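You operate a simulated robot arm through the tools that you are given. There is no shell and no other tool. Be economical: measure what you need, move in short steps, check, and stop when the job is done.

The job below is to be done with a simulated two-armed robot. You get a single attempt, and the scene is never put back.

Task
Carry the white tub with both arms and set it on the top of the wooden coil table.

Only the result counts: the job must be done as asked and must still hold three seconds after the hand-in. Knocking over, shifting, dropping, spilling or breaking anything else fails it.

Robot
Two 6-joint arms with two-finger grippers on one trunk, on a base that drives. Base frame: it is fixed to the floor where the robot stands at the start and does not move with it; the origin is under the middle of the robot, x ahead of it, y to its left, z up; the surface under the hand at the start is at about z = 500. Units: mm, rad, N and s.
The left shoulder is at the start at [70, 176, 840], the right one opposite. With the tool pointing down near the work surface each hand reaches from about 460 to 800 mm from the robot's upright axis, wherever it stands, measured 20 degrees to its own side. Places, roughly: top of the wooden coil table [-1800, 1600, 900]. Payload 2.45 kg a hand.
The tool frame of a hand sits at the grasp point between the pads (the TCP): z along the fingers, y along the line on which they close. The tips reach 26 mm beyond it. The gripper opens to 96 mm. The gripper's body begins 69 mm behind the TCP.
Orientation is that of the tool frame in the base frame, as a unit quaternion [w, x, y, z]. With the fingers straight down and closing along the base's y, the tool's x points along the base's -x, its y along +y and its z along -z.

Tools
- The arms move only by the tool send_rows. It takes "left_commands", "right_commands" or both (then of equal length, played together; a hand with none holds still); each is a list of rows, each a list of 2 entries, a list of its own where there are three numbers: the shift along the base's x, y, z in mm, then the turn, a rotation vector about the base's x, y, z in rad. In form: [[[x, y, z], [wx, wy, wz]], ...]. A call has 1 to 10 rows; each row shifts and turns the commanded pose from where the row before left it. "left_grip" and "right_grip" are, for a hand that has rows, the closure in counts, from 0 (fully open) to 255 (shut), set as the call begins (left out, the last holds). Rows are played at 5 a second. More than 50 mm and 0.15 rad between two rows, or a gripper value outside its range, and nothing of the call is played. A pose out of reach is approached as far as the arm can. The call stops where the force on the tool passes 40 N (or 10 N more than at its start, if that is more) or the arm is blocked; 0.2 s more then pass. The fingers move at their own pace and stop on an object; they squeeze with about 33 N. The grip force told is the motor's: it shows also when the fingers shut on nothing. Time passes only in rows, and 0.2 s behind the last, so rows that do not move let the fingers close. The reply holds the time, the measured pose of the TCP, the force on the tool along the base axes, the opening and the grip force, in the units named above and with some noise, with the torque about the TCP (base axes, N m) and any sound that the robot's microphone picked up, and new pictures: "views" is both (left out), scene, wrist or none (wrist: the cameras of the hands that moved).
- Cameras (640 x 400 px; columns grow to the right, rows downward): "scene" is now at [129.8, 0.3, 1145]; the picture's right is [0.15, -0.99, 0.00], its down [-0.68, -0.10, -0.73] and it looks along [0.72, 0.11, -0.69] (base axes); focal length 250 px, centre (320, 200). "left" rides on the left gripper at [82, -3, -98] in its tool frame; the picture's right is [0.04, 1.00, 0.00], its down [-0.73, 0.03, -0.68] and it looks along [-0.68, 0.03, 0.73] (tool axes); focal length 256 px, centre (320, 200). "right" rides on the right gripper at [82, 3, -98] in its tool frame; the picture's right is [-0.04, 1.00, 0.00], its down [-0.73, -0.03, -0.68] and it looks along [-0.68, -0.03, 0.73] (tool axes); focal length 256 px, centre (320, 200). There is no depth. A picture from a camera that has moved, and an enlarged one, comes with that camera's place and axes in the base frame and with its lens. The place of the scene camera against the robot may be out by one fixed shift of up to 12 mm in any direction.
- raise_lower(by): slides the trunk up (or, below 0, down) by that many mm; the arms and the scene camera ride with it, the base frame stays. It gives what a move gives, with no picture.
- drive_base(legs): drives the robot by 1 to 6 legs, each [ahead, left, turn to the left] in mm, mm and rad, along the robot's own axes; the way and the turn of a leg run together, so that a leg with both is an arc; at most 1500 mm and 3.142 rad a leg. The arms and the cameras ride along, it lands a little off, and it stops where it bumps. It gives what a move gives, and a new picture of the scene camera.
- head_to(pan, tilt): turns the head with the scene camera to pan (to the left, within 1.501 rad either way) and tilt (down, from -0.506 to 1.204), counted from straight ahead of the robot. It gives what a move gives, and a new picture of the scene camera.
- close_up(camera, box): a new picture of the part [left, top, right, bottom] of that camera's present view, enlarged. No time passes.
- job_done(): hands the job in; it is judged then, once.

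Work in short steps. Places have to be worked out from the pictures, the camera data and where the tool is seen: move nearer, look again, correct. Check each grasp and each placing, and mend what went wrong. You have 120 turns and 260 pictures in all, those below and enlarged ones among them. Open the grippers and draw the arms clear of the work before you hand the job in, unless the task says otherwise; then end with one line.

The tools are called after "Request:" as name(argument=value, ...) on one line, values as JSON. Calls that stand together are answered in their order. send_rows: Moves the arms, as the interface text tells. Its arguments: {"type":"object","properties":{"left_commands":{"type":"array","items":{"type":"array"}},"left_grip":{"type":"number"},"right_commands":{"type":"array","items":{"type":"array"}},"right_grip":{"type":"number"},"views":{"type":"string","enum":["both","scene","wrist","none"]}},"required":[]} The other tools are called the same way: raise_lower (by) slides the trunk up or down; drive_base (legs) drives the base; head_to (pan, tilt) turns the head that bears the scene camera; close_up (camera, box) takes an enlarged picture of a part of a camera's view; job_done () hands the job in.

At the start:

```text
t: 0.0
left_ee_pos: [491.4, 217.7, 790.0]
left_orientation: [0.0, 0.0, 1.0, 0.001]
left_ft_force: [-0.1, 0.3, -0.5]
left_torque: [0.05, -0.02, 0.01]
left_gripper_width: 96.1
left_grasp_force: 0.0
right_ee_pos: [532.8, -220.3, 788.7]
right_orientation: [0.0, 0.0, 1.0, -0.001]
right_ft_force: [-0.4, -0.3, -0.5]
right_torque: [0.01, 0.04, -0.01]
right_gripper_width: 96.0
right_grasp_force: 0.0
trunk travel left (down, up): [-325.0, 515.0]
robot x, y, heading: [0.1, -2.0, 0.004]
head pan, tilt: [0.145, 0.759]
```

scene: 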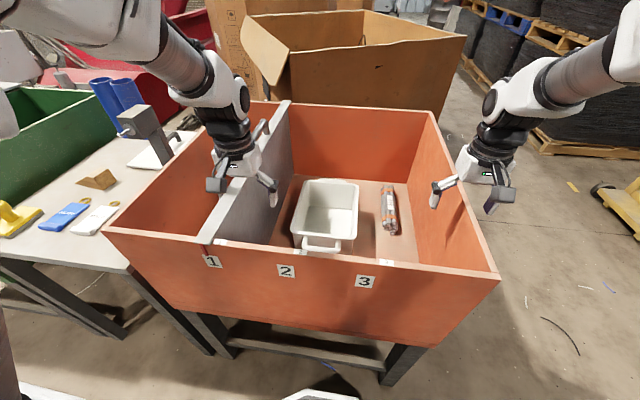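
right: 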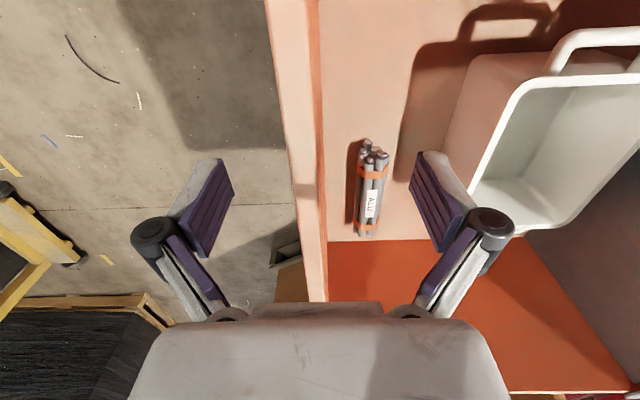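
left: 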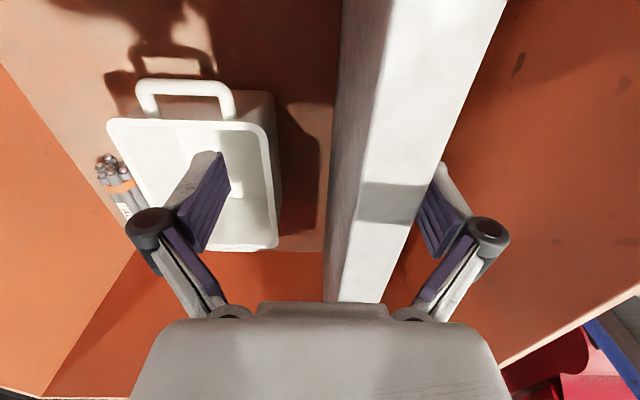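

The tub is in the right compartment of the orange bin, with a bow handle facing the robot. I'll take enlarged views to locate the tub's rim and see whether there's a second handle.

Request:
close_up(camera="scene", box=[240, 150, 440, 275])

Request:
close_up(camera="left", box=[60, 40, 380, 260])

Request:
head_to(pan=1.5, tilt=0.3)

```text
3.20 times, centred on (340, 212) of scene
camera zoom: at [129.8, 0.3, 1145.0], right [0.15, -0.99, 0.0], down [-0.68, -0.1, -0.73], along [0.72, 0.11, -0.69], focal length 800 px, centre (256, 160)
```

zoom: 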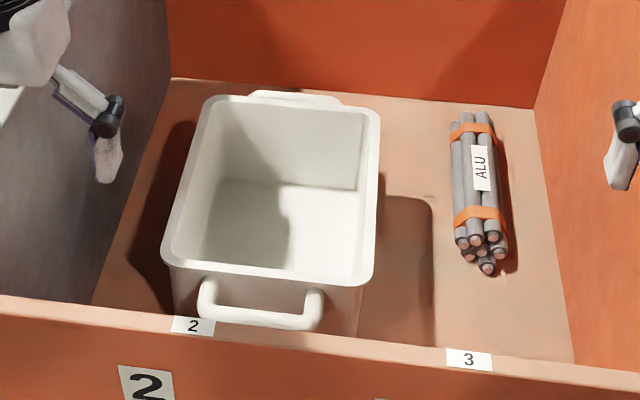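

```text
1.82 times, centred on (220, 150) of left
camera zoom: at [409.0, 213.0, 887.0], right [-0.04, 1.0, 0.0], down [0.73, 0.03, 0.68], along [0.68, 0.03, -0.73], focal length 465 px, centre (502, 291)
```

zoom: 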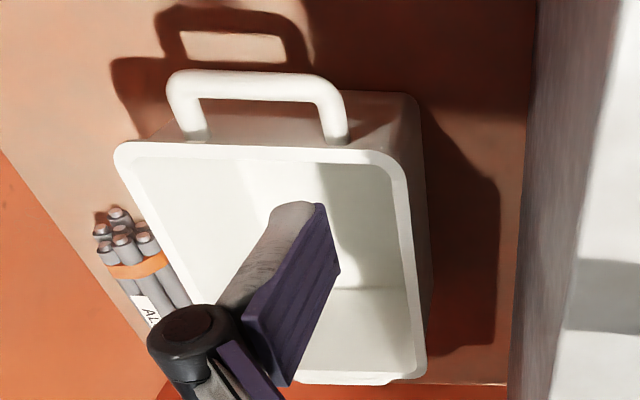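

```text
t: 1.5
left_ee_pos: [491.5, 216.7, 789.2]
left_orientation: [0.0, 0.0, 1.0, 0.001]
left_ft_force: [-0.4, -0.1, -0.4]
left_torque: [-0.02, 0.01, -0.03]
left_gripper_width: 96.0
left_grasp_force: 0.0
right_ee_pos: [532.8, -220.9, 790.5]
right_orientation: [0.0, 0.0, 1.0, -0.001]
right_ft_force: [1.1, -0.1, -0.5]
right_torque: [0.01, 0.0, 0.0]
right_gripper_width: 95.9
right_grasp_force: 0.0
trunk travel left (down, up): [-325.0, 515.0]
robot x, y, heading: [0.8, -1.9, -0.002]
head pan, tilt: [1.499, 0.3]
camera scene: at [54.9, 81.4, 1186.0], right [1.0, -0.07, 0.0], down [-0.02, -0.3, -0.96], along [0.07, 0.95, -0.3], focal length 250 px, centre (320, 200)
```

scene: 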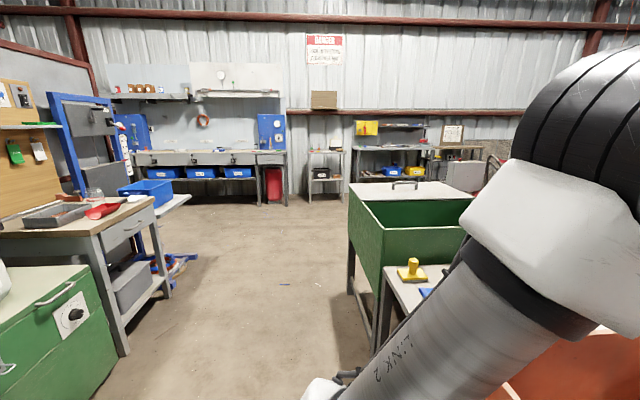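

Triangulating gives the tub rim at about z 600, spanning x 562–788 and y −32–150. The bow handles are at the x ends. I'll grasp the middles of the long side walls, so I first move both hands above them at the present height and look again.

Request:
send_rows(left_commands=[[[37, -13, 0], [0, 0, 0]], [[37, -13, 0], [0, 0, 0]], [[37, -13, 0], [0, 0, 0]], [[37, -14, 0], [0, 0, 0]], [[36, -14, 0], [0, 0, 0]]], right_commands=[[[28, 37, 0], [0, 0, 0]], [[28, 37, 0], [0, 0, 0]], [[28, 38, 0], [0, 0, 0]], [[29, 38, 0], [0, 0, 0]], [[29, 38, 0], [0, 0, 0]]], left_grip=0, right_grip=0, views="wrist")

Request:
head_to(pan=0.1, tilt=0.8)

```text
t: 2.0
left_ee_pos: [533.6, 202.7, 787.7]
left_orientation: [-0.002, -0.001, 1.0, 0.0]
left_ft_force: [-1.3, -0.4, 0.3]
left_torque: [-0.03, 0.02, 0.0]
left_gripper_width: 96.2
left_grasp_force: 0.0
right_ee_pos: [563.8, -185.8, 788.4]
right_orientation: [-0.009, 0.0, 1.0, -0.009]
right_ft_force: [-0.1, -0.5, -0.3]
right_torque: [0.02, 0.03, -0.01]
right_gripper_width: 95.7
right_grasp_force: 0.1
trunk travel left (down, up): [-325.0, 515.0]
robot x, y, heading: [2.5, -1.9, -0.005]
head pan, tilt: [1.499, 0.3]
stopped in row 2 (right hand): the force on the tool passed its limit at 120 N (the readings are from after the stop); the commanded pose is now the measured one
camera right: at [483.8, -180.9, 887.7], right [0.04, 1.0, -0.02], down [0.74, -0.02, 0.67], along [0.67, -0.04, -0.74], focal length 256 px, centre (320, 200)
camera left: at [451.8, 198.6, 885.4], right [-0.04, 1.0, 0.0], down [0.74, 0.03, 0.67], along [0.67, 0.03, -0.74], focal length 256 px, centre (320, 200)
```

right: 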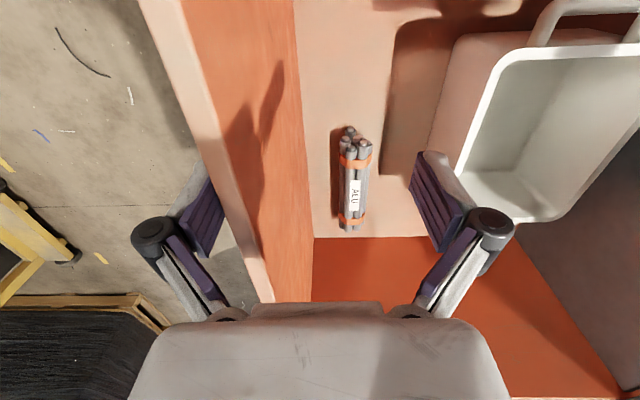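
left: 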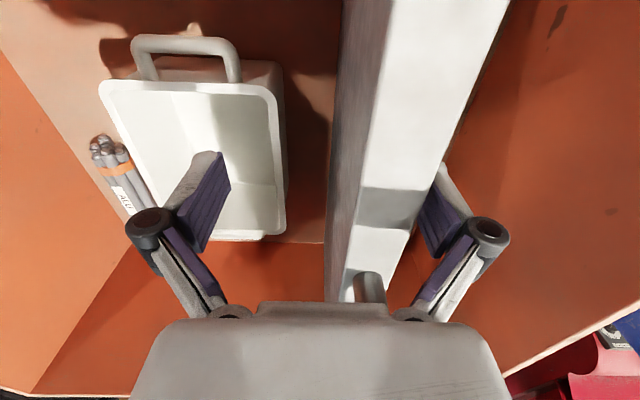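

```text
t: 3.5
left_ee_pos: [532.1, 203.2, 786.9]
left_orientation: [-0.003, 0.0, 1.0, 0.0]
left_ft_force: [0.4, 0.2, 0.7]
left_torque: [-0.02, 0.03, -0.01]
left_gripper_width: 95.9
left_grasp_force: 0.1
right_ee_pos: [563.4, -184.7, 788.6]
right_orientation: [-0.008, 0.0, 1.0, -0.008]
right_ft_force: [-0.3, -0.1, 0.7]
right_torque: [-0.04, 0.02, 0.0]
right_gripper_width: 95.9
right_grasp_force: 0.0
trunk travel left (down, up): [-325.0, 515.0]
robot x, y, heading: [8.1, 1.3, -0.004]
head pan, tilt: [0.099, 0.799]
camera scene: at [128.2, -4.1, 1141.7], right [0.1, -1.0, 0.0], down [-0.71, -0.07, -0.7], along [0.69, 0.07, -0.72], focal length 250 px, centre (320, 200)
```

scene: 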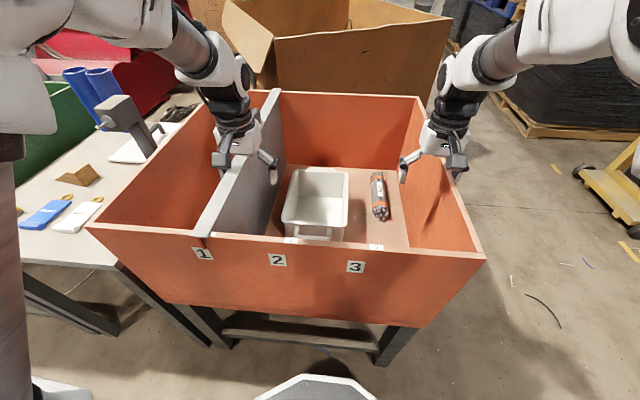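

The right hand's outer finger hit the bin's right wall, so the wall top is above z 762. I'll lift both hands straight up clear of the walls before going sideways.

Request:
send_rows(left_commands=[[[0, 0, 40], [0, 0, 0]], [[0, 0, 40], [0, 0, 0]], [[0, 0, 40], [0, 0, 0]]], right_commands=[[[0, 0, 40], [0.0, 0, 0]], [[0, 0, 40], [0, 0, 0]], [[0, 0, 40], [0, 0, 0]]], views="both")

```text
t: 4.3
left_ee_pos: [531.8, 204.1, 908.9]
left_orientation: [-0.002, -0.001, 1.0, 0.0]
left_ft_force: [0.5, 0.1, 0.7]
left_torque: [-0.01, -0.04, 0.01]
left_gripper_width: 95.6
left_grasp_force: 0.1
right_ee_pos: [559.6, -182.1, 910.7]
right_orientation: [-0.006, 0.0, 1.0, -0.009]
right_ft_force: [-0.3, -0.6, 0.1]
right_torque: [-0.01, -0.01, -0.04]
right_gripper_width: 96.0
right_grasp_force: 0.1
trunk travel left (down, up): [-325.0, 515.0]
robot x, y, heading: [0.1, 2.6, -0.003]
head pan, tilt: [0.099, 0.799]
camera scene: at [126.5, -3.9, 1141.9], right [0.1, -1.0, 0.0], down [-0.71, -0.07, -0.7], along [0.69, 0.07, -0.72], focal length 250 px, centre (320, 200)
camera right: at [477.9, -178.2, 1010.7], right [0.04, 1.0, -0.02], down [0.74, -0.02, 0.67], along [0.67, -0.04, -0.74], focal length 256 px, centre (320, 200)
camera left: at [448.8, 199.8, 1007.1], right [-0.04, 1.0, 0.0], down [0.74, 0.03, 0.68], along [0.68, 0.03, -0.74], focal length 256 px, centre (320, 200)
```

scene: 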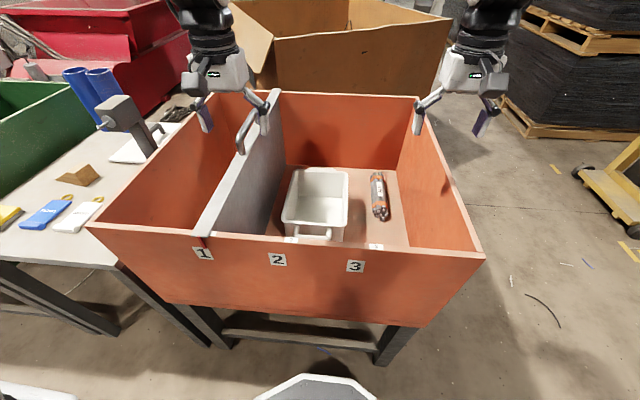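
right: 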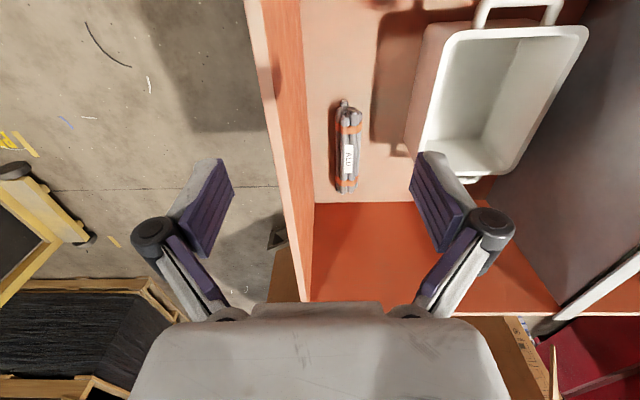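
left: 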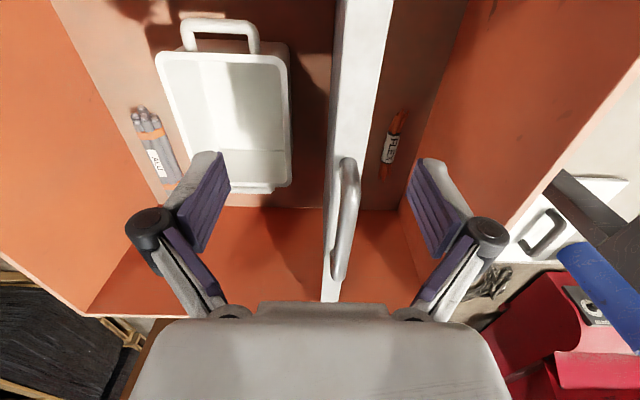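

Both hands are now clear above the walls. I'll take close-ups from both wrist cameras to triangulate the tub, divider and wall tops more accurately.

Request:
close_up(camera="left", box=[120, 0, 420, 200])

Request:
close_up(camera="right", box=[340, 0, 640, 200])

Request:
close_up(camera="scene", box=[200, 80, 440, 280])

```text
2.00 times, centred on (270, 100) of left
camera zoom: at [448.8, 199.8, 1007.1], right [-0.04, 1.0, 0.0], down [0.74, 0.03, 0.68], along [0.68, 0.03, -0.74], focal length 512 px, centre (420, 400)
```

zoom: 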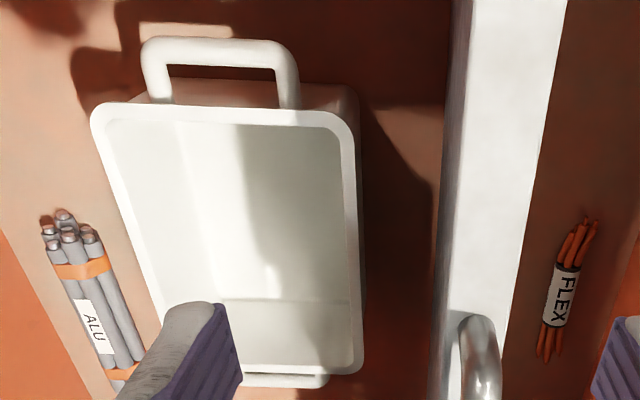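

```text
2.00 times, centred on (490, 100) of right
camera zoom: at [477.9, -178.2, 1010.7], right [0.04, 1.0, -0.02], down [0.74, -0.02, 0.67], along [0.67, -0.04, -0.74], focal length 512 px, centre (-20, 400)
```

zoom: 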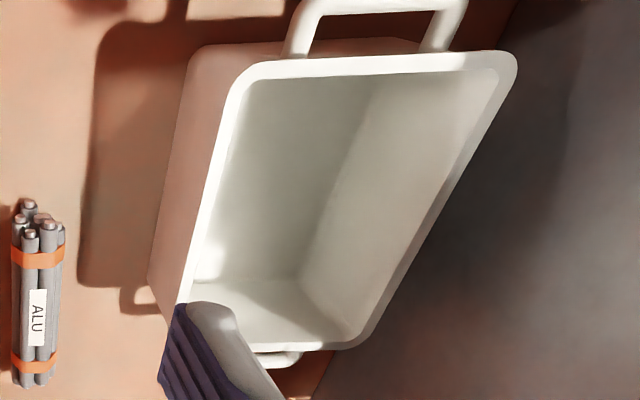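

```text
2.00 times, centred on (320, 180) of scene
camera zoom: at [126.5, -3.9, 1141.9], right [0.1, -1.0, 0.0], down [-0.71, -0.07, -0.7], along [0.69, 0.07, -0.72], focal length 500 px, centre (320, 240)
```

zoom: 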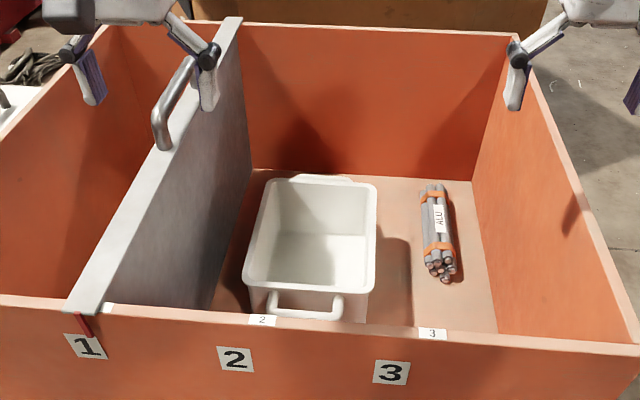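

Triangulation puts the rim at z≈607, x 545–784, with long wall centres at y≈153 (left) and y≈−20 (right). The divider has a handle on top near y≈225, so I'll go sideways first, then forward, with the fingers about 60 mm open.

Request:
send_rows(left_commands=[[[0, -26, 0], [0, 0, 0]], [[0, -25, 0], [0, 0, 0]], [[33, 0, 0], [0, 0, 0]], [[33, 0, 0], [0, 0, 0]], [[33, 0, 0], [0, 0, 0]], [[34, 0, 0], [0, 0, 0]]], right_commands=[[[15, 25, 0], [0.009, -0.006, 0]], [[18, 25, 0], [0.009, -0.006, 0]], [[18, 28, 0], [0, 0, 0]], [[18, 28, 0], [0, 0, 0]], [[18, 28, 0], [0, 0, 0]], [[18, 28, 0], [0, 0, 0]]], left_grip=96, right_grip=96)

```text
t: 5.7
left_ee_pos: [667.3, 151.5, 905.0]
left_orientation: [-0.003, 0.0, 1.0, 0.0]
left_ft_force: [-1.0, -0.2, 0.4]
left_torque: [-0.01, 0.04, 0.01]
left_gripper_width: 59.8
left_grasp_force: 0.0
right_ee_pos: [663.8, -26.7, 903.7]
right_orientation: [-0.003, 0.0, 1.0, 0.0]
right_ft_force: [0.3, -0.8, 0.1]
right_torque: [-0.03, 0.02, -0.01]
right_gripper_width: 60.2
right_grasp_force: 0.0
right hand out of reach, approached as far as the arm can: row 6
trunk travel left (down, up): [-325.0, 515.0]
robot x, y, heading: [-2.0, -2.9, -0.003]
head pan, tilt: [0.099, 0.799]
camera scene: at [130.7, -3.6, 1141.3], right [0.1, -1.0, 0.0], down [-0.72, -0.07, -0.7], along [0.69, 0.07, -0.72], focal length 250 px, centre (320, 200)
camera right: at [582.4, -23.5, 1001.5], right [0.04, 1.0, 0.0], down [0.74, -0.03, 0.67], along [0.67, -0.03, -0.74], focal length 256 px, centre (320, 200)
camera left: at [585.5, 147.3, 1003.6], right [-0.04, 1.0, 0.0], down [0.74, 0.03, 0.67], along [0.67, 0.03, -0.74], focal length 256 px, centre (320, 200)
```

scene: 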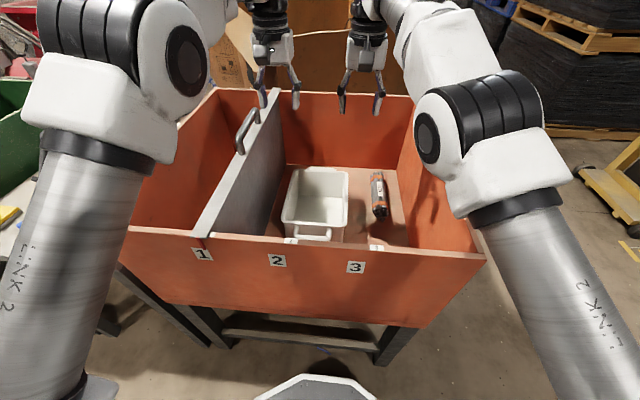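
right: 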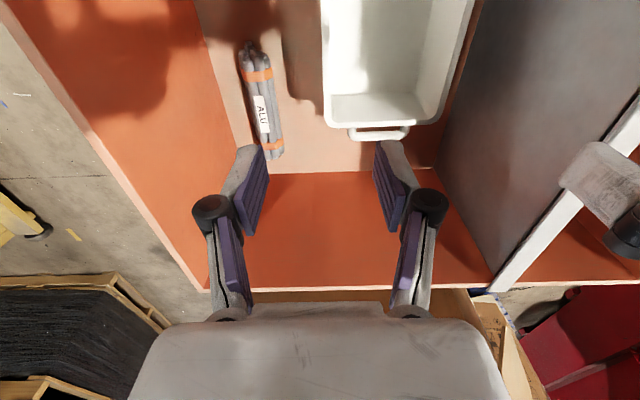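
left: 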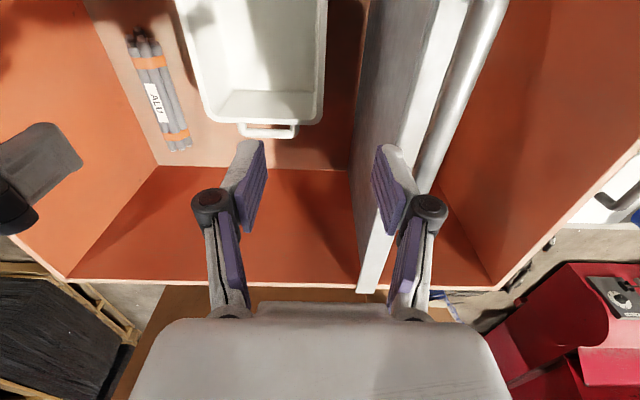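

Both hands are over the long walls, though the right one is slightly out of reach at this height. I'll descend to about z 725, correcting the right hand's y, and look again.

Request:
send_rows(left_commands=[[[0, 0, -45], [0, 0, 0]], [[0, 0, -45], [0, 0, 0]], [[0, 0, -45], [0, 0, 0]], [[0, 0, -45], [0, 0, 0]], [[0, 0, 0], [0, 0, 0]]], right_commands=[[[0, 0, -45], [0, 0, 0]], [[0, 0, -45], [0, 0, 0]], [[0, 3, -45], [0, 0, 0]], [[0, 3, -44], [0, 0, 0]], [[0, 0, 0], [0, 0, 0]]])

```text
t: 6.9
left_ee_pos: [665.8, 151.5, 726.0]
left_orientation: [-0.002, 0.0, 1.0, 0.001]
left_ft_force: [0.6, -0.5, 0.0]
left_torque: [0.01, -0.03, -0.01]
left_gripper_width: 59.6
left_grasp_force: 0.1
right_ee_pos: [664.9, -24.7, 726.3]
right_orientation: [-0.002, 0.004, 1.0, 0.003]
right_ft_force: [0.1, 0.0, 0.0]
right_torque: [0.03, -0.05, -0.01]
right_gripper_width: 60.0
right_grasp_force: 0.0
trunk travel left (down, up): [-325.0, 515.0]
robot x, y, heading: [0.7, -1.6, -0.004]
head pan, tilt: [0.099, 0.799]
camera scene: at [127.5, -4.2, 1141.8], right [0.1, -1.0, 0.0], down [-0.71, -0.07, -0.7], along [0.69, 0.07, -0.72], focal length 250 px, centre (320, 200)
camera right: at [583.2, -21.2, 825.1], right [0.05, 1.0, 0.01], down [0.74, -0.04, 0.68], along [0.68, -0.03, -0.74], focal length 256 px, centre (320, 200)
camera left: at [583.6, 148.2, 823.9], right [-0.04, 1.0, 0.0], down [0.74, 0.03, 0.68], along [0.68, 0.03, -0.74], focal length 256 px, centre (320, 200)
```

scene: 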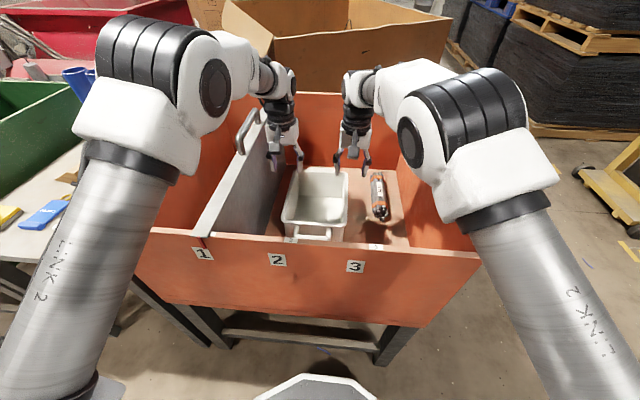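
right: 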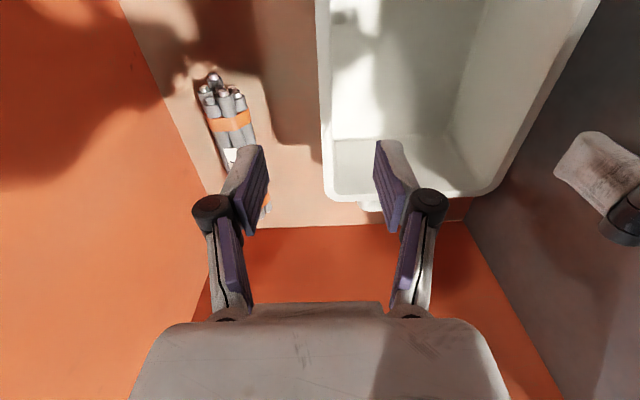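
left: 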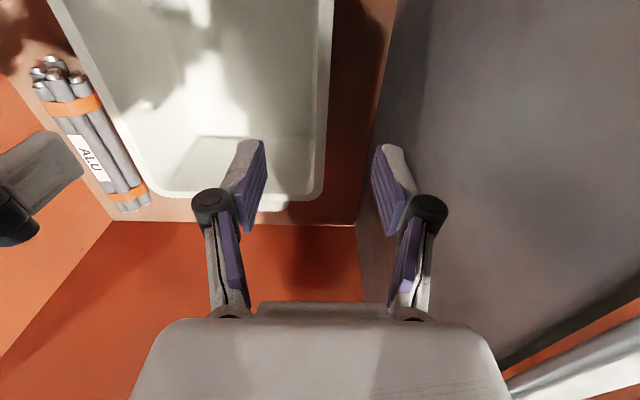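

At the row of the grasp point the left wall spans y≈149.5–160 and the right wall y≈−25 to −15. I'll shift the hands by +3 mm and +5 mm and descend to z≈584, fingers straddling the walls.

Request:
send_rows(left_commands=[[[0, 3, -20], [0, 0, 0]], [[0, 0, -30], [0, 0, 0]], [[0, 0, -30], [0, 0, 0]], [[0, 0, -30], [0, 0, 0]], [[0, 0, -32], [0, 0, 0]], [[0, 0, 0], [0, 0, 0]]], right_commands=[[[0, 5, -20], [0, 0, 0]], [[0, 0, -30], [0, 0, 0]], [[0, 0, -30], [0, 0, 0]], [[0, 0, -30], [0, 0, 0]], [[0, 0, -32], [0, 0, 0]], [[0, 0, 0], [0, 0, 0]]])

```text
t: 8.3
left_ee_pos: [664.3, 156.5, 585.0]
left_orientation: [-0.001, 0.0, 1.0, 0.0]
left_ft_force: [0.0, -0.4, -0.6]
left_torque: [0.0, 0.0, 0.0]
left_gripper_width: 59.9
left_grasp_force: 0.1
right_ee_pos: [666.8, -17.9, 582.9]
right_orientation: [-0.002, 0.0, 1.0, 0.001]
right_ft_force: [0.4, -0.2, 0.1]
right_torque: [0.02, 0.0, 0.0]
right_gripper_width: 59.9
right_grasp_force: 0.0
right hand out of reach, approached as far as the arm can: row 3
trunk travel left (down, up): [-325.0, 515.0]
robot x, y, heading: [-2.0, -1.9, -0.001]
head pan, tilt: [0.099, 0.799]
camera scene: at [127.8, -4.1, 1141.8], right [0.1, -1.0, 0.0], down [-0.71, -0.07, -0.7], along [0.69, 0.07, -0.72], focal length 250 px, centre (320, 200)
camera right: at [584.5, -15.6, 681.9], right [0.04, 1.0, 0.0], down [0.74, -0.03, 0.68], along [0.68, -0.03, -0.74], focal length 256 px, centre (320, 200)
camera left: at [582.1, 153.6, 682.6], right [-0.04, 1.0, 0.0], down [0.74, 0.03, 0.68], along [0.68, 0.03, -0.74], focal length 256 px, centre (320, 200)
```

scene: 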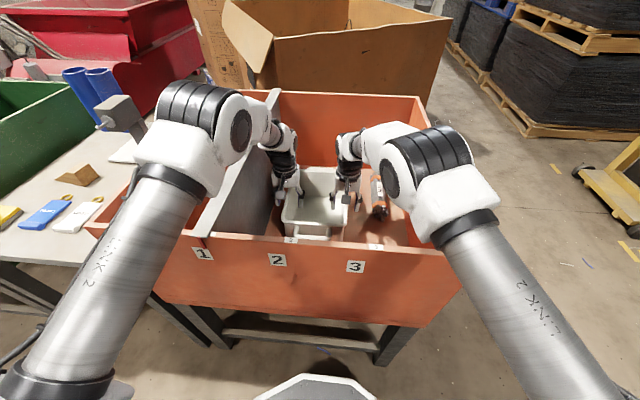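
right: 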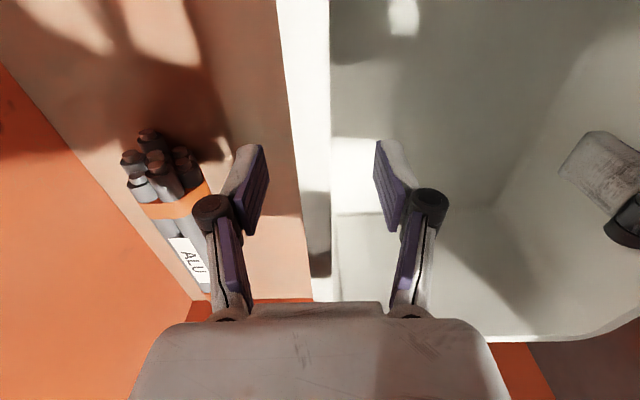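
left: 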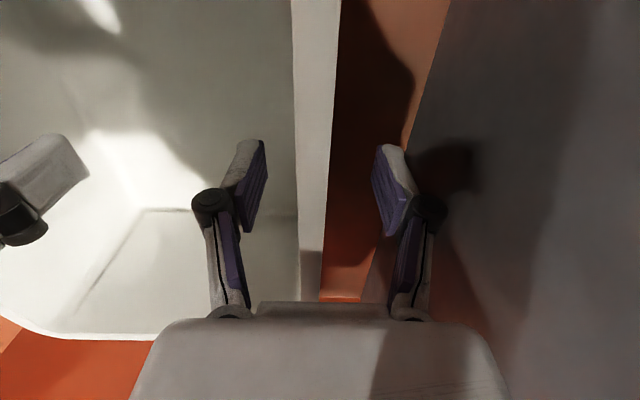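

Both walls sit centred between the fingers. Now I'll close both grippers.

Request:
send_rows(left_commands=[[[0, 0, 0], [0, 0, 0]], [[0, 0, 0], [0, 0, 0]], [[0, 0, 0], [0, 0, 0]], [[0, 0, 0], [0, 0, 0]]], right_commands=[[[0, 0, 0], [0, 0, 0]], [[0, 0, 0], [0, 0, 0]], [[0, 0, 0], [0, 0, 0]], [[0, 0, 0], [0, 0, 0]]], left_grip=255, right_grip=255, views="wrist")

```text
t: 8.8
left_ee_pos: [663.8, 153.5, 585.0]
left_orientation: [-0.001, 0.001, 1.0, -0.002]
left_ft_force: [-0.6, -3.3, 0.5]
left_torque: [-0.04, 0.15, 0.02]
left_gripper_width: 6.0
left_grasp_force: 32.3
right_ee_pos: [665.7, -14.2, 582.1]
right_orientation: [0.0, -0.001, 1.0, 0.005]
right_ft_force: [0.6, 3.1, 0.4]
right_torque: [0.08, 0.14, -0.01]
right_gripper_width: 6.0
right_grasp_force: 32.6
trunk travel left (down, up): [-325.0, 515.0]
robot x, y, heading: [-0.7, -3.2, -0.004]
head pan, tilt: [0.099, 0.799]
stopped in row 2 (left hand): the force on the tool passed its limit at 51 N (the readings are from after the stop); the commanded pose is now the measured one
camera right: at [584.3, -11.3, 681.4], right [0.04, 1.0, 0.01], down [0.73, -0.03, 0.68], along [0.68, -0.02, -0.73], focal length 256 px, centre (320, 200)
camera left: at [582.5, 149.9, 681.9], right [-0.04, 1.0, 0.0], down [0.74, 0.03, 0.68], along [0.68, 0.02, -0.74], focal length 256 px, centre (320, 200)
```

right: 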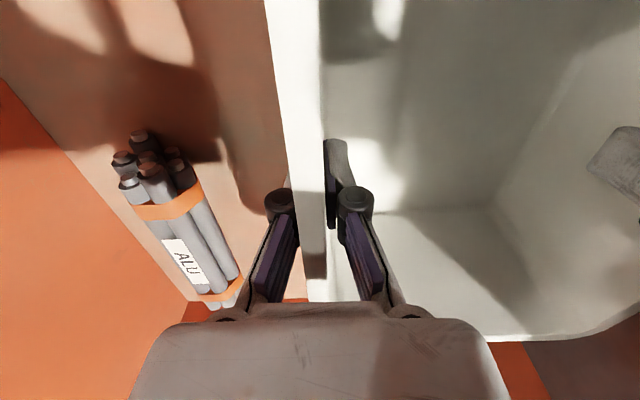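
left: 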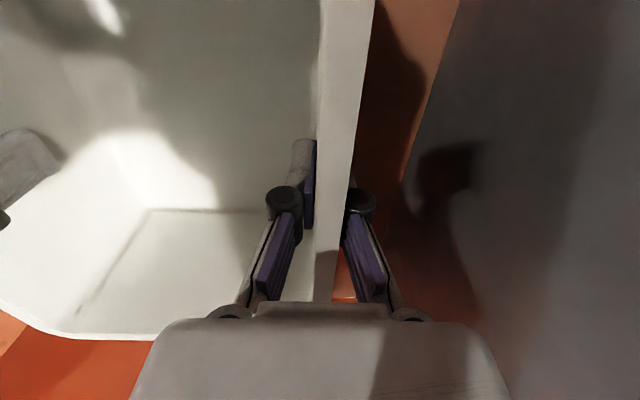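

Both grippers hold a 6 mm wall at about 32 N. I'll raise the trunk a little as a test lift.

Request:
raise_lower(by=30)

Request:
close_up(camera="scene", box=[200, 80, 440, 280])

```text
t: 9.5
left_ee_pos: [665.9, 153.7, 614.6]
left_orientation: [-0.002, 0.001, 1.0, -0.002]
left_ft_force: [-0.4, -5.1, -1.8]
left_torque: [-0.15, -0.06, 0.0]
left_gripper_width: 6.0
left_grasp_force: 32.8
right_ee_pos: [666.0, -12.7, 613.1]
right_orientation: [0.0, -0.001, 1.0, 0.004]
right_ft_force: [0.1, 5.2, -2.6]
right_torque: [0.12, 0.05, -0.07]
right_gripper_width: 5.9
right_grasp_force: 32.5
trunk travel left (down, up): [-355.0, 485.0]
robot x, y, heading: [2.6, -1.9, -0.001]
head pan, tilt: [0.099, 0.799]
```

```text
2.00 times, centred on (320, 180) of scene
camera zoom: at [129.5, -3.9, 1171.5], right [0.1, -1.0, 0.0], down [-0.71, -0.07, -0.7], along [0.69, 0.07, -0.72], focal length 500 px, centre (320, 240)
```

zoom: 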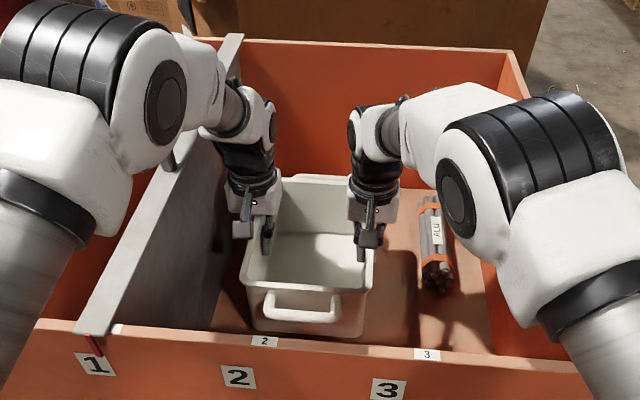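

The tub has come up cleanly and is light, about 4.5 N in total. I'll raise the trunk another 420 mm so it clears the bin walls and the coil table height.

Request:
raise_lower(by=220)

Request:
raise_lower(by=210)

Request:
head_to(pan=0.1, tilt=0.8)

Request:
head_to(pan=1.5, tilt=0.4)

```text
t: 11.9
left_ee_pos: [664.1, 153.1, 834.2]
left_orientation: [-0.002, 0.0, 1.0, -0.002]
left_ft_force: [-0.5, -9.7, -4.3]
left_torque: [-0.22, 0.0, -0.01]
left_gripper_width: 6.0
left_grasp_force: 33.0
right_ee_pos: [667.4, -13.8, 832.5]
right_orientation: [0.0, -0.001, 1.0, 0.004]
right_ft_force: [0.5, 10.0, -2.3]
right_torque: [0.22, -0.06, -0.05]
right_gripper_width: 6.1
right_grasp_force: 32.7
trunk travel left (down, up): [-575.0, 265.0]
robot x, y, heading: [0.6, 2.0, -0.001]
head pan, tilt: [0.099, 0.799]
```

```text
t: 14.1
left_ee_pos: [664.5, 153.3, 1044.6]
left_orientation: [-0.003, 0.001, 1.0, -0.003]
left_ft_force: [-0.8, -11.3, -2.1]
left_torque: [-0.28, 0.01, -0.02]
left_gripper_width: 6.0
left_grasp_force: 32.7
right_ee_pos: [667.2, -13.7, 1042.0]
right_orientation: [0.001, 0.0, 1.0, 0.004]
right_ft_force: [0.2, 11.6, -2.2]
right_torque: [0.27, -0.04, -0.07]
right_gripper_width: 5.9
right_grasp_force: 32.7
trunk travel left (down, up): [-785.0, 55.0]
robot x, y, heading: [-1.9, -3.0, -0.007]
head pan, tilt: [0.099, 0.799]
```

```text
t: 14.7
left_ee_pos: [666.4, 153.5, 1044.6]
left_orientation: [-0.002, 0.0, 1.0, -0.003]
left_ft_force: [-0.4, -13.4, -2.2]
left_torque: [-0.28, 0.04, 0.01]
left_gripper_width: 5.9
left_grasp_force: 33.4
right_ee_pos: [666.4, -13.1, 1041.9]
right_orientation: [0.0, 0.0, 1.0, 0.005]
right_ft_force: [1.1, 12.7, -2.8]
right_torque: [0.27, -0.03, -0.06]
right_gripper_width: 6.1
right_grasp_force: 33.1
trunk travel left (down, up): [-785.0, 55.0]
robot x, y, heading: [-2.3, 0.7, 0.002]
head pan, tilt: [0.099, 0.799]
camera scene: at [129.4, -3.9, 1601.6], right [0.1, -1.0, 0.0], down [-0.71, -0.07, -0.7], along [0.69, 0.07, -0.72], focal length 250 px, centre (320, 200)
```

scene: 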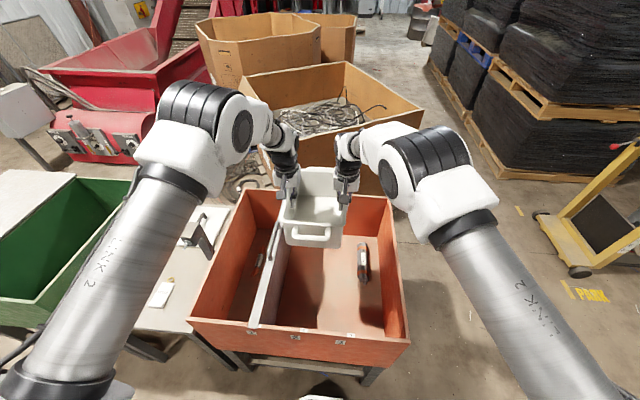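

```text
t: 16.2
left_ee_pos: [665.3, 152.9, 1045.2]
left_orientation: [-0.002, 0.0, 1.0, -0.003]
left_ft_force: [-0.2, -13.2, -2.6]
left_torque: [-0.31, 0.0, 0.0]
left_gripper_width: 6.0
left_grasp_force: 32.5
right_ee_pos: [667.3, -13.7, 1041.6]
right_orientation: [0.001, -0.001, 1.0, 0.004]
right_ft_force: [0.6, 13.8, -1.8]
right_torque: [0.29, -0.02, -0.07]
right_gripper_width: 6.0
right_grasp_force: 32.7
trunk travel left (down, up): [-785.0, 55.0]
robot x, y, heading: [-2.9, 0.5, -0.009]
head pan, tilt: [1.499, 0.4]
camera scene: at [56.0, 80.6, 1636.7], right [1.0, -0.07, 0.0], down [-0.03, -0.39, -0.92], along [0.07, 0.92, -0.39], focal length 250 px, centre (320, 200)
```

scene: 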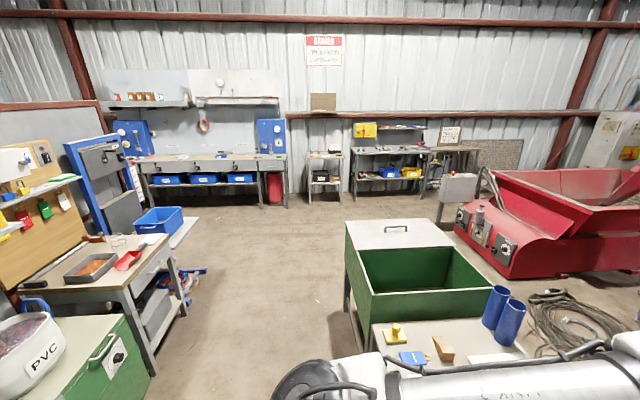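

The tub is held level and high. The coil table lies behind to the left, out of this view, so I'll also look to the right rear before moving.

Request:
head_to(pan=-1.5, tilt=0.4)

```text
t: 18.9
left_ee_pos: [665.3, 154.6, 1044.4]
left_orientation: [-0.002, -0.001, 1.0, -0.003]
left_ft_force: [-0.4, -13.1, -2.6]
left_torque: [-0.33, -0.01, 0.0]
left_gripper_width: 6.0
left_grasp_force: 33.1
right_ee_pos: [666.8, -13.2, 1041.9]
right_orientation: [-0.001, -0.001, 1.0, 0.004]
right_ft_force: [0.3, 14.2, -2.4]
right_torque: [0.31, 0.02, -0.06]
right_gripper_width: 6.1
right_grasp_force: 33.2
trunk travel left (down, up): [-785.0, 55.0]
robot x, y, heading: [2.3, 0.5, 0.001]
head pan, tilt: [-1.499, 0.4]
camera scene: at [55.5, -104.2, 1636.8], right [-1.0, -0.07, 0.0], down [-0.03, 0.39, -0.92], along [0.06, -0.92, -0.39], focal length 250 px, centre (320, 200)
```

scene: 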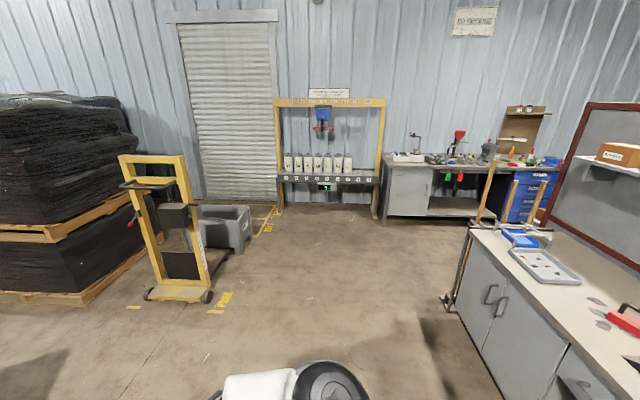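

I can see benches behind to the right at x≈−940, and furniture at the left rear. I'll back up 150 mm and turn left 0.7 rad, with the head looking left-back, to see the area around the coil table.

Request:
drive_base(legs=[[-150, 0, 0], [0, 0, 0.7]])

Request:
head_to(pan=1.5, tilt=0.4)

```text
t: 22.1
left_ee_pos: [268.2, 545.2, 1044.8]
left_orientation: [-0.001, -0.342, 0.94, -0.002]
left_ft_force: [9.6, -10.9, -2.0]
left_torque: [-0.3, -0.18, 0.01]
left_gripper_width: 6.2
left_grasp_force: 32.8
right_ee_pos: [374.6, 418.7, 1042.6]
right_orientation: [-0.002, -0.342, 0.94, 0.004]
right_ft_force: [-9.8, 11.1, -2.7]
right_torque: [0.28, 0.13, -0.05]
right_gripper_width: 6.1
right_grasp_force: 32.1
trunk travel left (down, up): [-785.0, 55.0]
robot x, y, heading: [-144.8, -0.8, 0.69]
head pan, tilt: [-1.499, 0.4]
camera scene: at [-42.8, -45.5, 1636.7], right [-0.72, -0.69, 0.0], down [-0.27, 0.28, -0.92], along [0.64, -0.66, -0.39], focal length 250 px, centre (320, 200)
```

scene: 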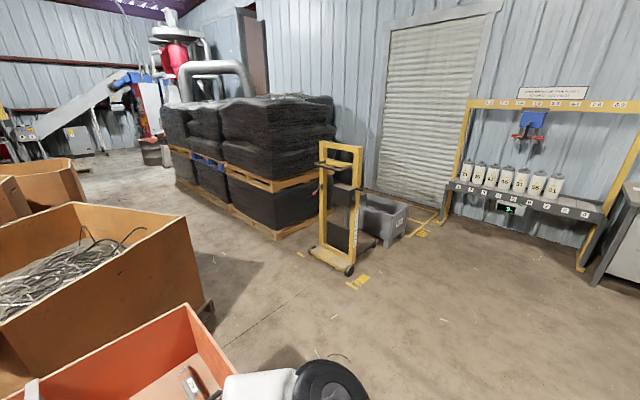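

```text
t: 24.7
left_ee_pos: [267.4, 545.0, 1044.8]
left_orientation: [-0.001, -0.343, 0.939, -0.003]
left_ft_force: [2.6, -3.3, -1.6]
left_torque: [-0.1, -0.06, 0.01]
left_gripper_width: 6.0
left_grasp_force: 33.0
right_ee_pos: [375.4, 418.6, 1042.6]
right_orientation: [-0.002, -0.341, 0.94, 0.004]
right_ft_force: [-1.5, 2.9, -2.3]
right_torque: [0.1, 0.01, -0.05]
right_gripper_width: 6.1
right_grasp_force: 32.4
trunk travel left (down, up): [-785.0, 55.0]
robot x, y, heading: [-144.6, 0.4, 0.697]
head pan, tilt: [1.499, 0.4]
camera scene: at [-161.5, 96.7, 1636.7], right [0.81, 0.58, 0.0], down [0.23, -0.32, -0.92], along [-0.54, 0.75, -0.39], focal length 250 px, centre (320, 200)
```

scene: 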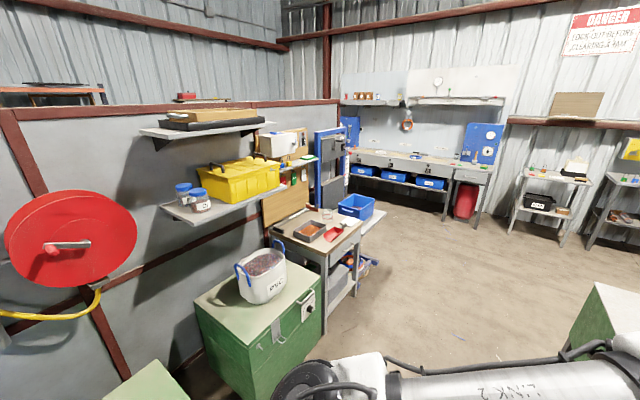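

The coil table must lie behind the grey partition to the left, around its far end. I'll turn to face +y, drive up the open corridor, and look again.

Request:
drive_base(legs=[[0, 0, 0.873], [1300, 0, 0]])

Request:
head_to(pan=0.9, tilt=0.35)

```text
t: 33.3
left_ee_pos: [-290.5, 1938.4, 1045.3]
left_orientation: [-0.001, 0.707, -0.707, 0.003]
left_ft_force: [4.9, -0.1, -2.2]
left_torque: [0.07, -0.11, 0.04]
left_gripper_width: 6.1
left_grasp_force: 32.7
right_ee_pos: [-123.9, 1939.7, 1043.9]
right_orientation: [0.003, 0.707, -0.707, -0.004]
right_ft_force: [-5.1, -0.1, -2.8]
right_torque: [-0.03, 0.12, -0.05]
right_gripper_width: 5.8
right_grasp_force: 32.7
trunk travel left (down, up): [-785.0, 55.0]
robot x, y, heading: [-140.2, 1272.5, 1.566]
head pan, tilt: [1.499, 0.4]
camera scene: at [-231.0, 1318.9, 1636.8], right [0.07, 1.0, 0.0], down [0.39, -0.03, -0.92], along [-0.92, 0.07, -0.39], focal length 250 px, centre (320, 200)
```

scene: 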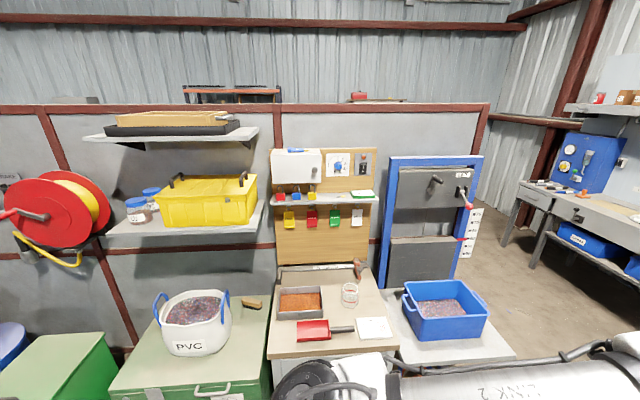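

```text
t: 34.3
left_ee_pos: [-290.3, 1937.3, 1044.8]
left_orientation: [-0.001, 0.707, -0.707, 0.003]
left_ft_force: [1.2, -0.3, -2.7]
left_torque: [0.04, -0.04, -0.01]
left_gripper_width: 5.8
left_grasp_force: 32.5
right_ee_pos: [-124.1, 1940.7, 1042.7]
right_orientation: [0.003, 0.708, -0.706, -0.003]
right_ft_force: [-1.5, 1.2, -2.4]
right_torque: [0.0, 0.03, -0.04]
right_gripper_width: 6.1
right_grasp_force: 32.7
trunk travel left (down, up): [-785.0, 55.0]
robot x, y, heading: [-133.5, 1273.6, 1.566]
head pan, tilt: [0.901, 0.351]
camera scene: at [-211.6, 1370.4, 1641.2], right [0.62, 0.78, 0.0], down [0.27, -0.21, -0.94], along [-0.74, 0.58, -0.34], focal length 250 px, centre (320, 200)
```

scene: 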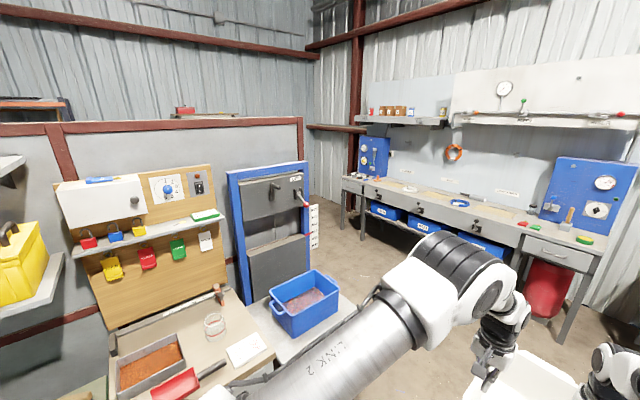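

The partition ends at y≈2200, and the wall bench starts at y≈3650, which leaves a passage. I'll drive ahead 1200 mm, turn left to face −x, and look.

Request:
drive_base(legs=[[1200, 0, 0], [0, 0, 1.575]])

Request:
head_to(pan=0.4, tilt=0.35)

```text
t: 44.1
left_ee_pos: [-810.9, 2271.7, 1044.8]
left_orientation: [-0.002, 1.0, 0.02, 0.001]
left_ft_force: [-0.7, 2.2, -2.4]
left_torque: [0.02, 0.03, 0.03]
left_gripper_width: 6.0
left_grasp_force: 33.1
right_ee_pos: [-819.2, 2438.8, 1043.2]
right_orientation: [0.005, 1.0, 0.021, 0.0]
right_ft_force: [0.5, -1.8, -2.0]
right_torque: [-0.06, 0.06, -0.05]
right_gripper_width: 5.9
right_grasp_force: 32.3
trunk travel left (down, up): [-785.0, 55.0]
robot x, y, heading: [-155.6, 2450.7, -3.106]
head pan, tilt: [0.901, 0.351]
camera scene: at [-261.0, 2363.4, 1641.2], right [-0.81, 0.59, 0.0], down [0.2, 0.28, -0.94], along [-0.55, -0.76, -0.34], focal length 250 px, centre (320, 200)
```

scene: 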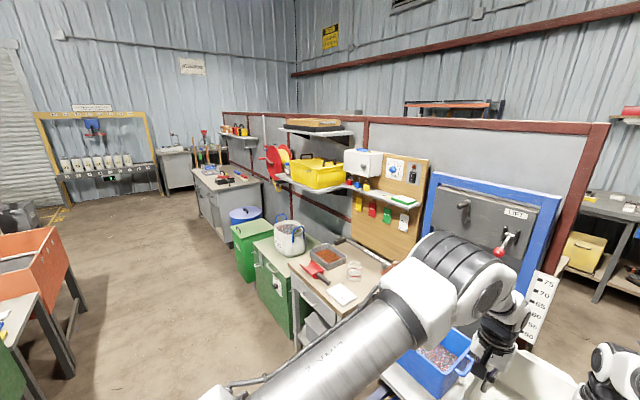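

```text
t: 45.1
left_ee_pos: [-811.1, 2271.8, 1044.2]
left_orientation: [-0.003, 1.0, 0.021, 0.002]
left_ft_force: [0.3, 0.8, -1.9]
left_torque: [0.02, 0.02, 0.0]
left_gripper_width: 6.2
left_grasp_force: 32.8
right_ee_pos: [-819.5, 2438.2, 1043.2]
right_orientation: [0.005, 1.0, 0.021, 0.0]
right_ft_force: [0.2, -1.0, -2.3]
right_torque: [-0.02, -0.04, -0.05]
right_gripper_width: 6.1
right_grasp_force: 32.3
trunk travel left (down, up): [-785.0, 55.0]
robot x, y, heading: [-155.5, 2454.2, -3.107]
head pan, tilt: [0.4, 0.351]
camera scene: at [-290.3, 2398.7, 1641.2], right [-0.43, 0.91, 0.0], down [0.31, 0.15, -0.94], along [-0.85, -0.4, -0.34], focal length 250 px, centre (320, 200)
```

scene: 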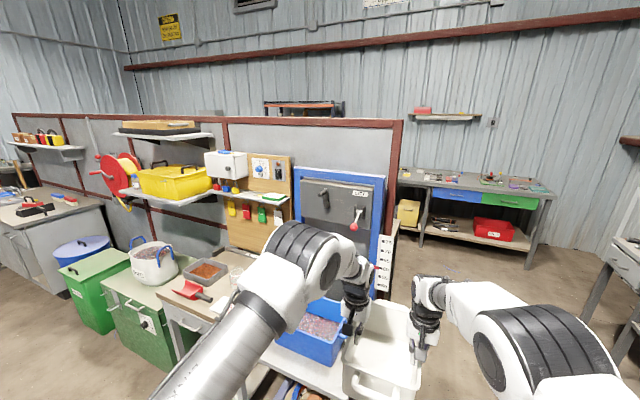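

The passage between the partition end and the wall bench is clear, with another bench at x≈−3370. I'll strafe to y≈2870, drive ahead 1300 mm, and look left for the coil table.

Request:
drive_base(legs=[[0, -410, -0.035], [1300, 0, 0]])

Request:
head_to(pan=1.3, tilt=0.5)

```text
t: 54.0
left_ee_pos: [-2165.7, 2712.2, 1044.6]
left_orientation: [-0.003, 1.0, 0.004, 0.001]
left_ft_force: [-0.1, 0.5, -3.0]
left_torque: [-0.01, 0.01, -0.01]
left_gripper_width: 6.1
left_grasp_force: 32.8
right_ee_pos: [-2167.5, 2880.0, 1041.9]
right_orientation: [0.004, 1.0, 0.003, 0.001]
right_ft_force: [-0.5, -1.1, -2.1]
right_torque: [-0.03, 0.02, -0.02]
right_gripper_width: 5.9
right_grasp_force: 32.8
trunk travel left (down, up): [-785.0, 55.0]
robot x, y, heading: [-1503.4, 2868.4, -3.14]
head pan, tilt: [0.4, 0.351]
camera scene: at [-1638.4, 2822.4, 1641.3], right [-0.39, 0.92, 0.0], down [0.32, 0.14, -0.94], along [-0.86, -0.37, -0.34], focal length 250 px, centre (320, 200)
```

scene: 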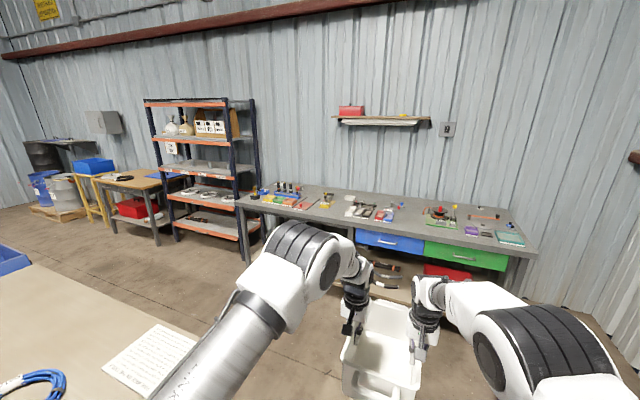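

```text
t: 55.2
left_ee_pos: [-2165.2, 2713.6, 1044.6]
left_orientation: [-0.003, 1.0, 0.003, 0.001]
left_ft_force: [0.4, 1.1, -1.7]
left_torque: [0.05, 0.04, 0.0]
left_gripper_width: 6.0
left_grasp_force: 32.3
right_ee_pos: [-2166.9, 2879.7, 1042.1]
right_orientation: [0.004, 1.0, 0.003, 0.0]
right_ft_force: [-0.3, -0.2, -2.1]
right_torque: [-0.01, -0.04, -0.04]
right_gripper_width: 5.9
right_grasp_force: 32.7
trunk travel left (down, up): [-785.0, 55.0]
robot x, y, heading: [-1499.1, 2869.5, -3.138]
head pan, tilt: [1.3, 0.499]
camera scene: at [-1577.2, 2771.2, 1627.6], right [-0.96, 0.26, 0.0], down [0.13, 0.46, -0.88], along [-0.23, -0.85, -0.48], focal length 250 px, centre (320, 200)
```

scene: 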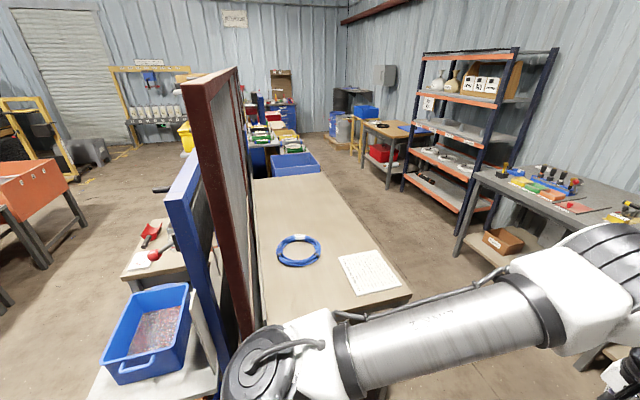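

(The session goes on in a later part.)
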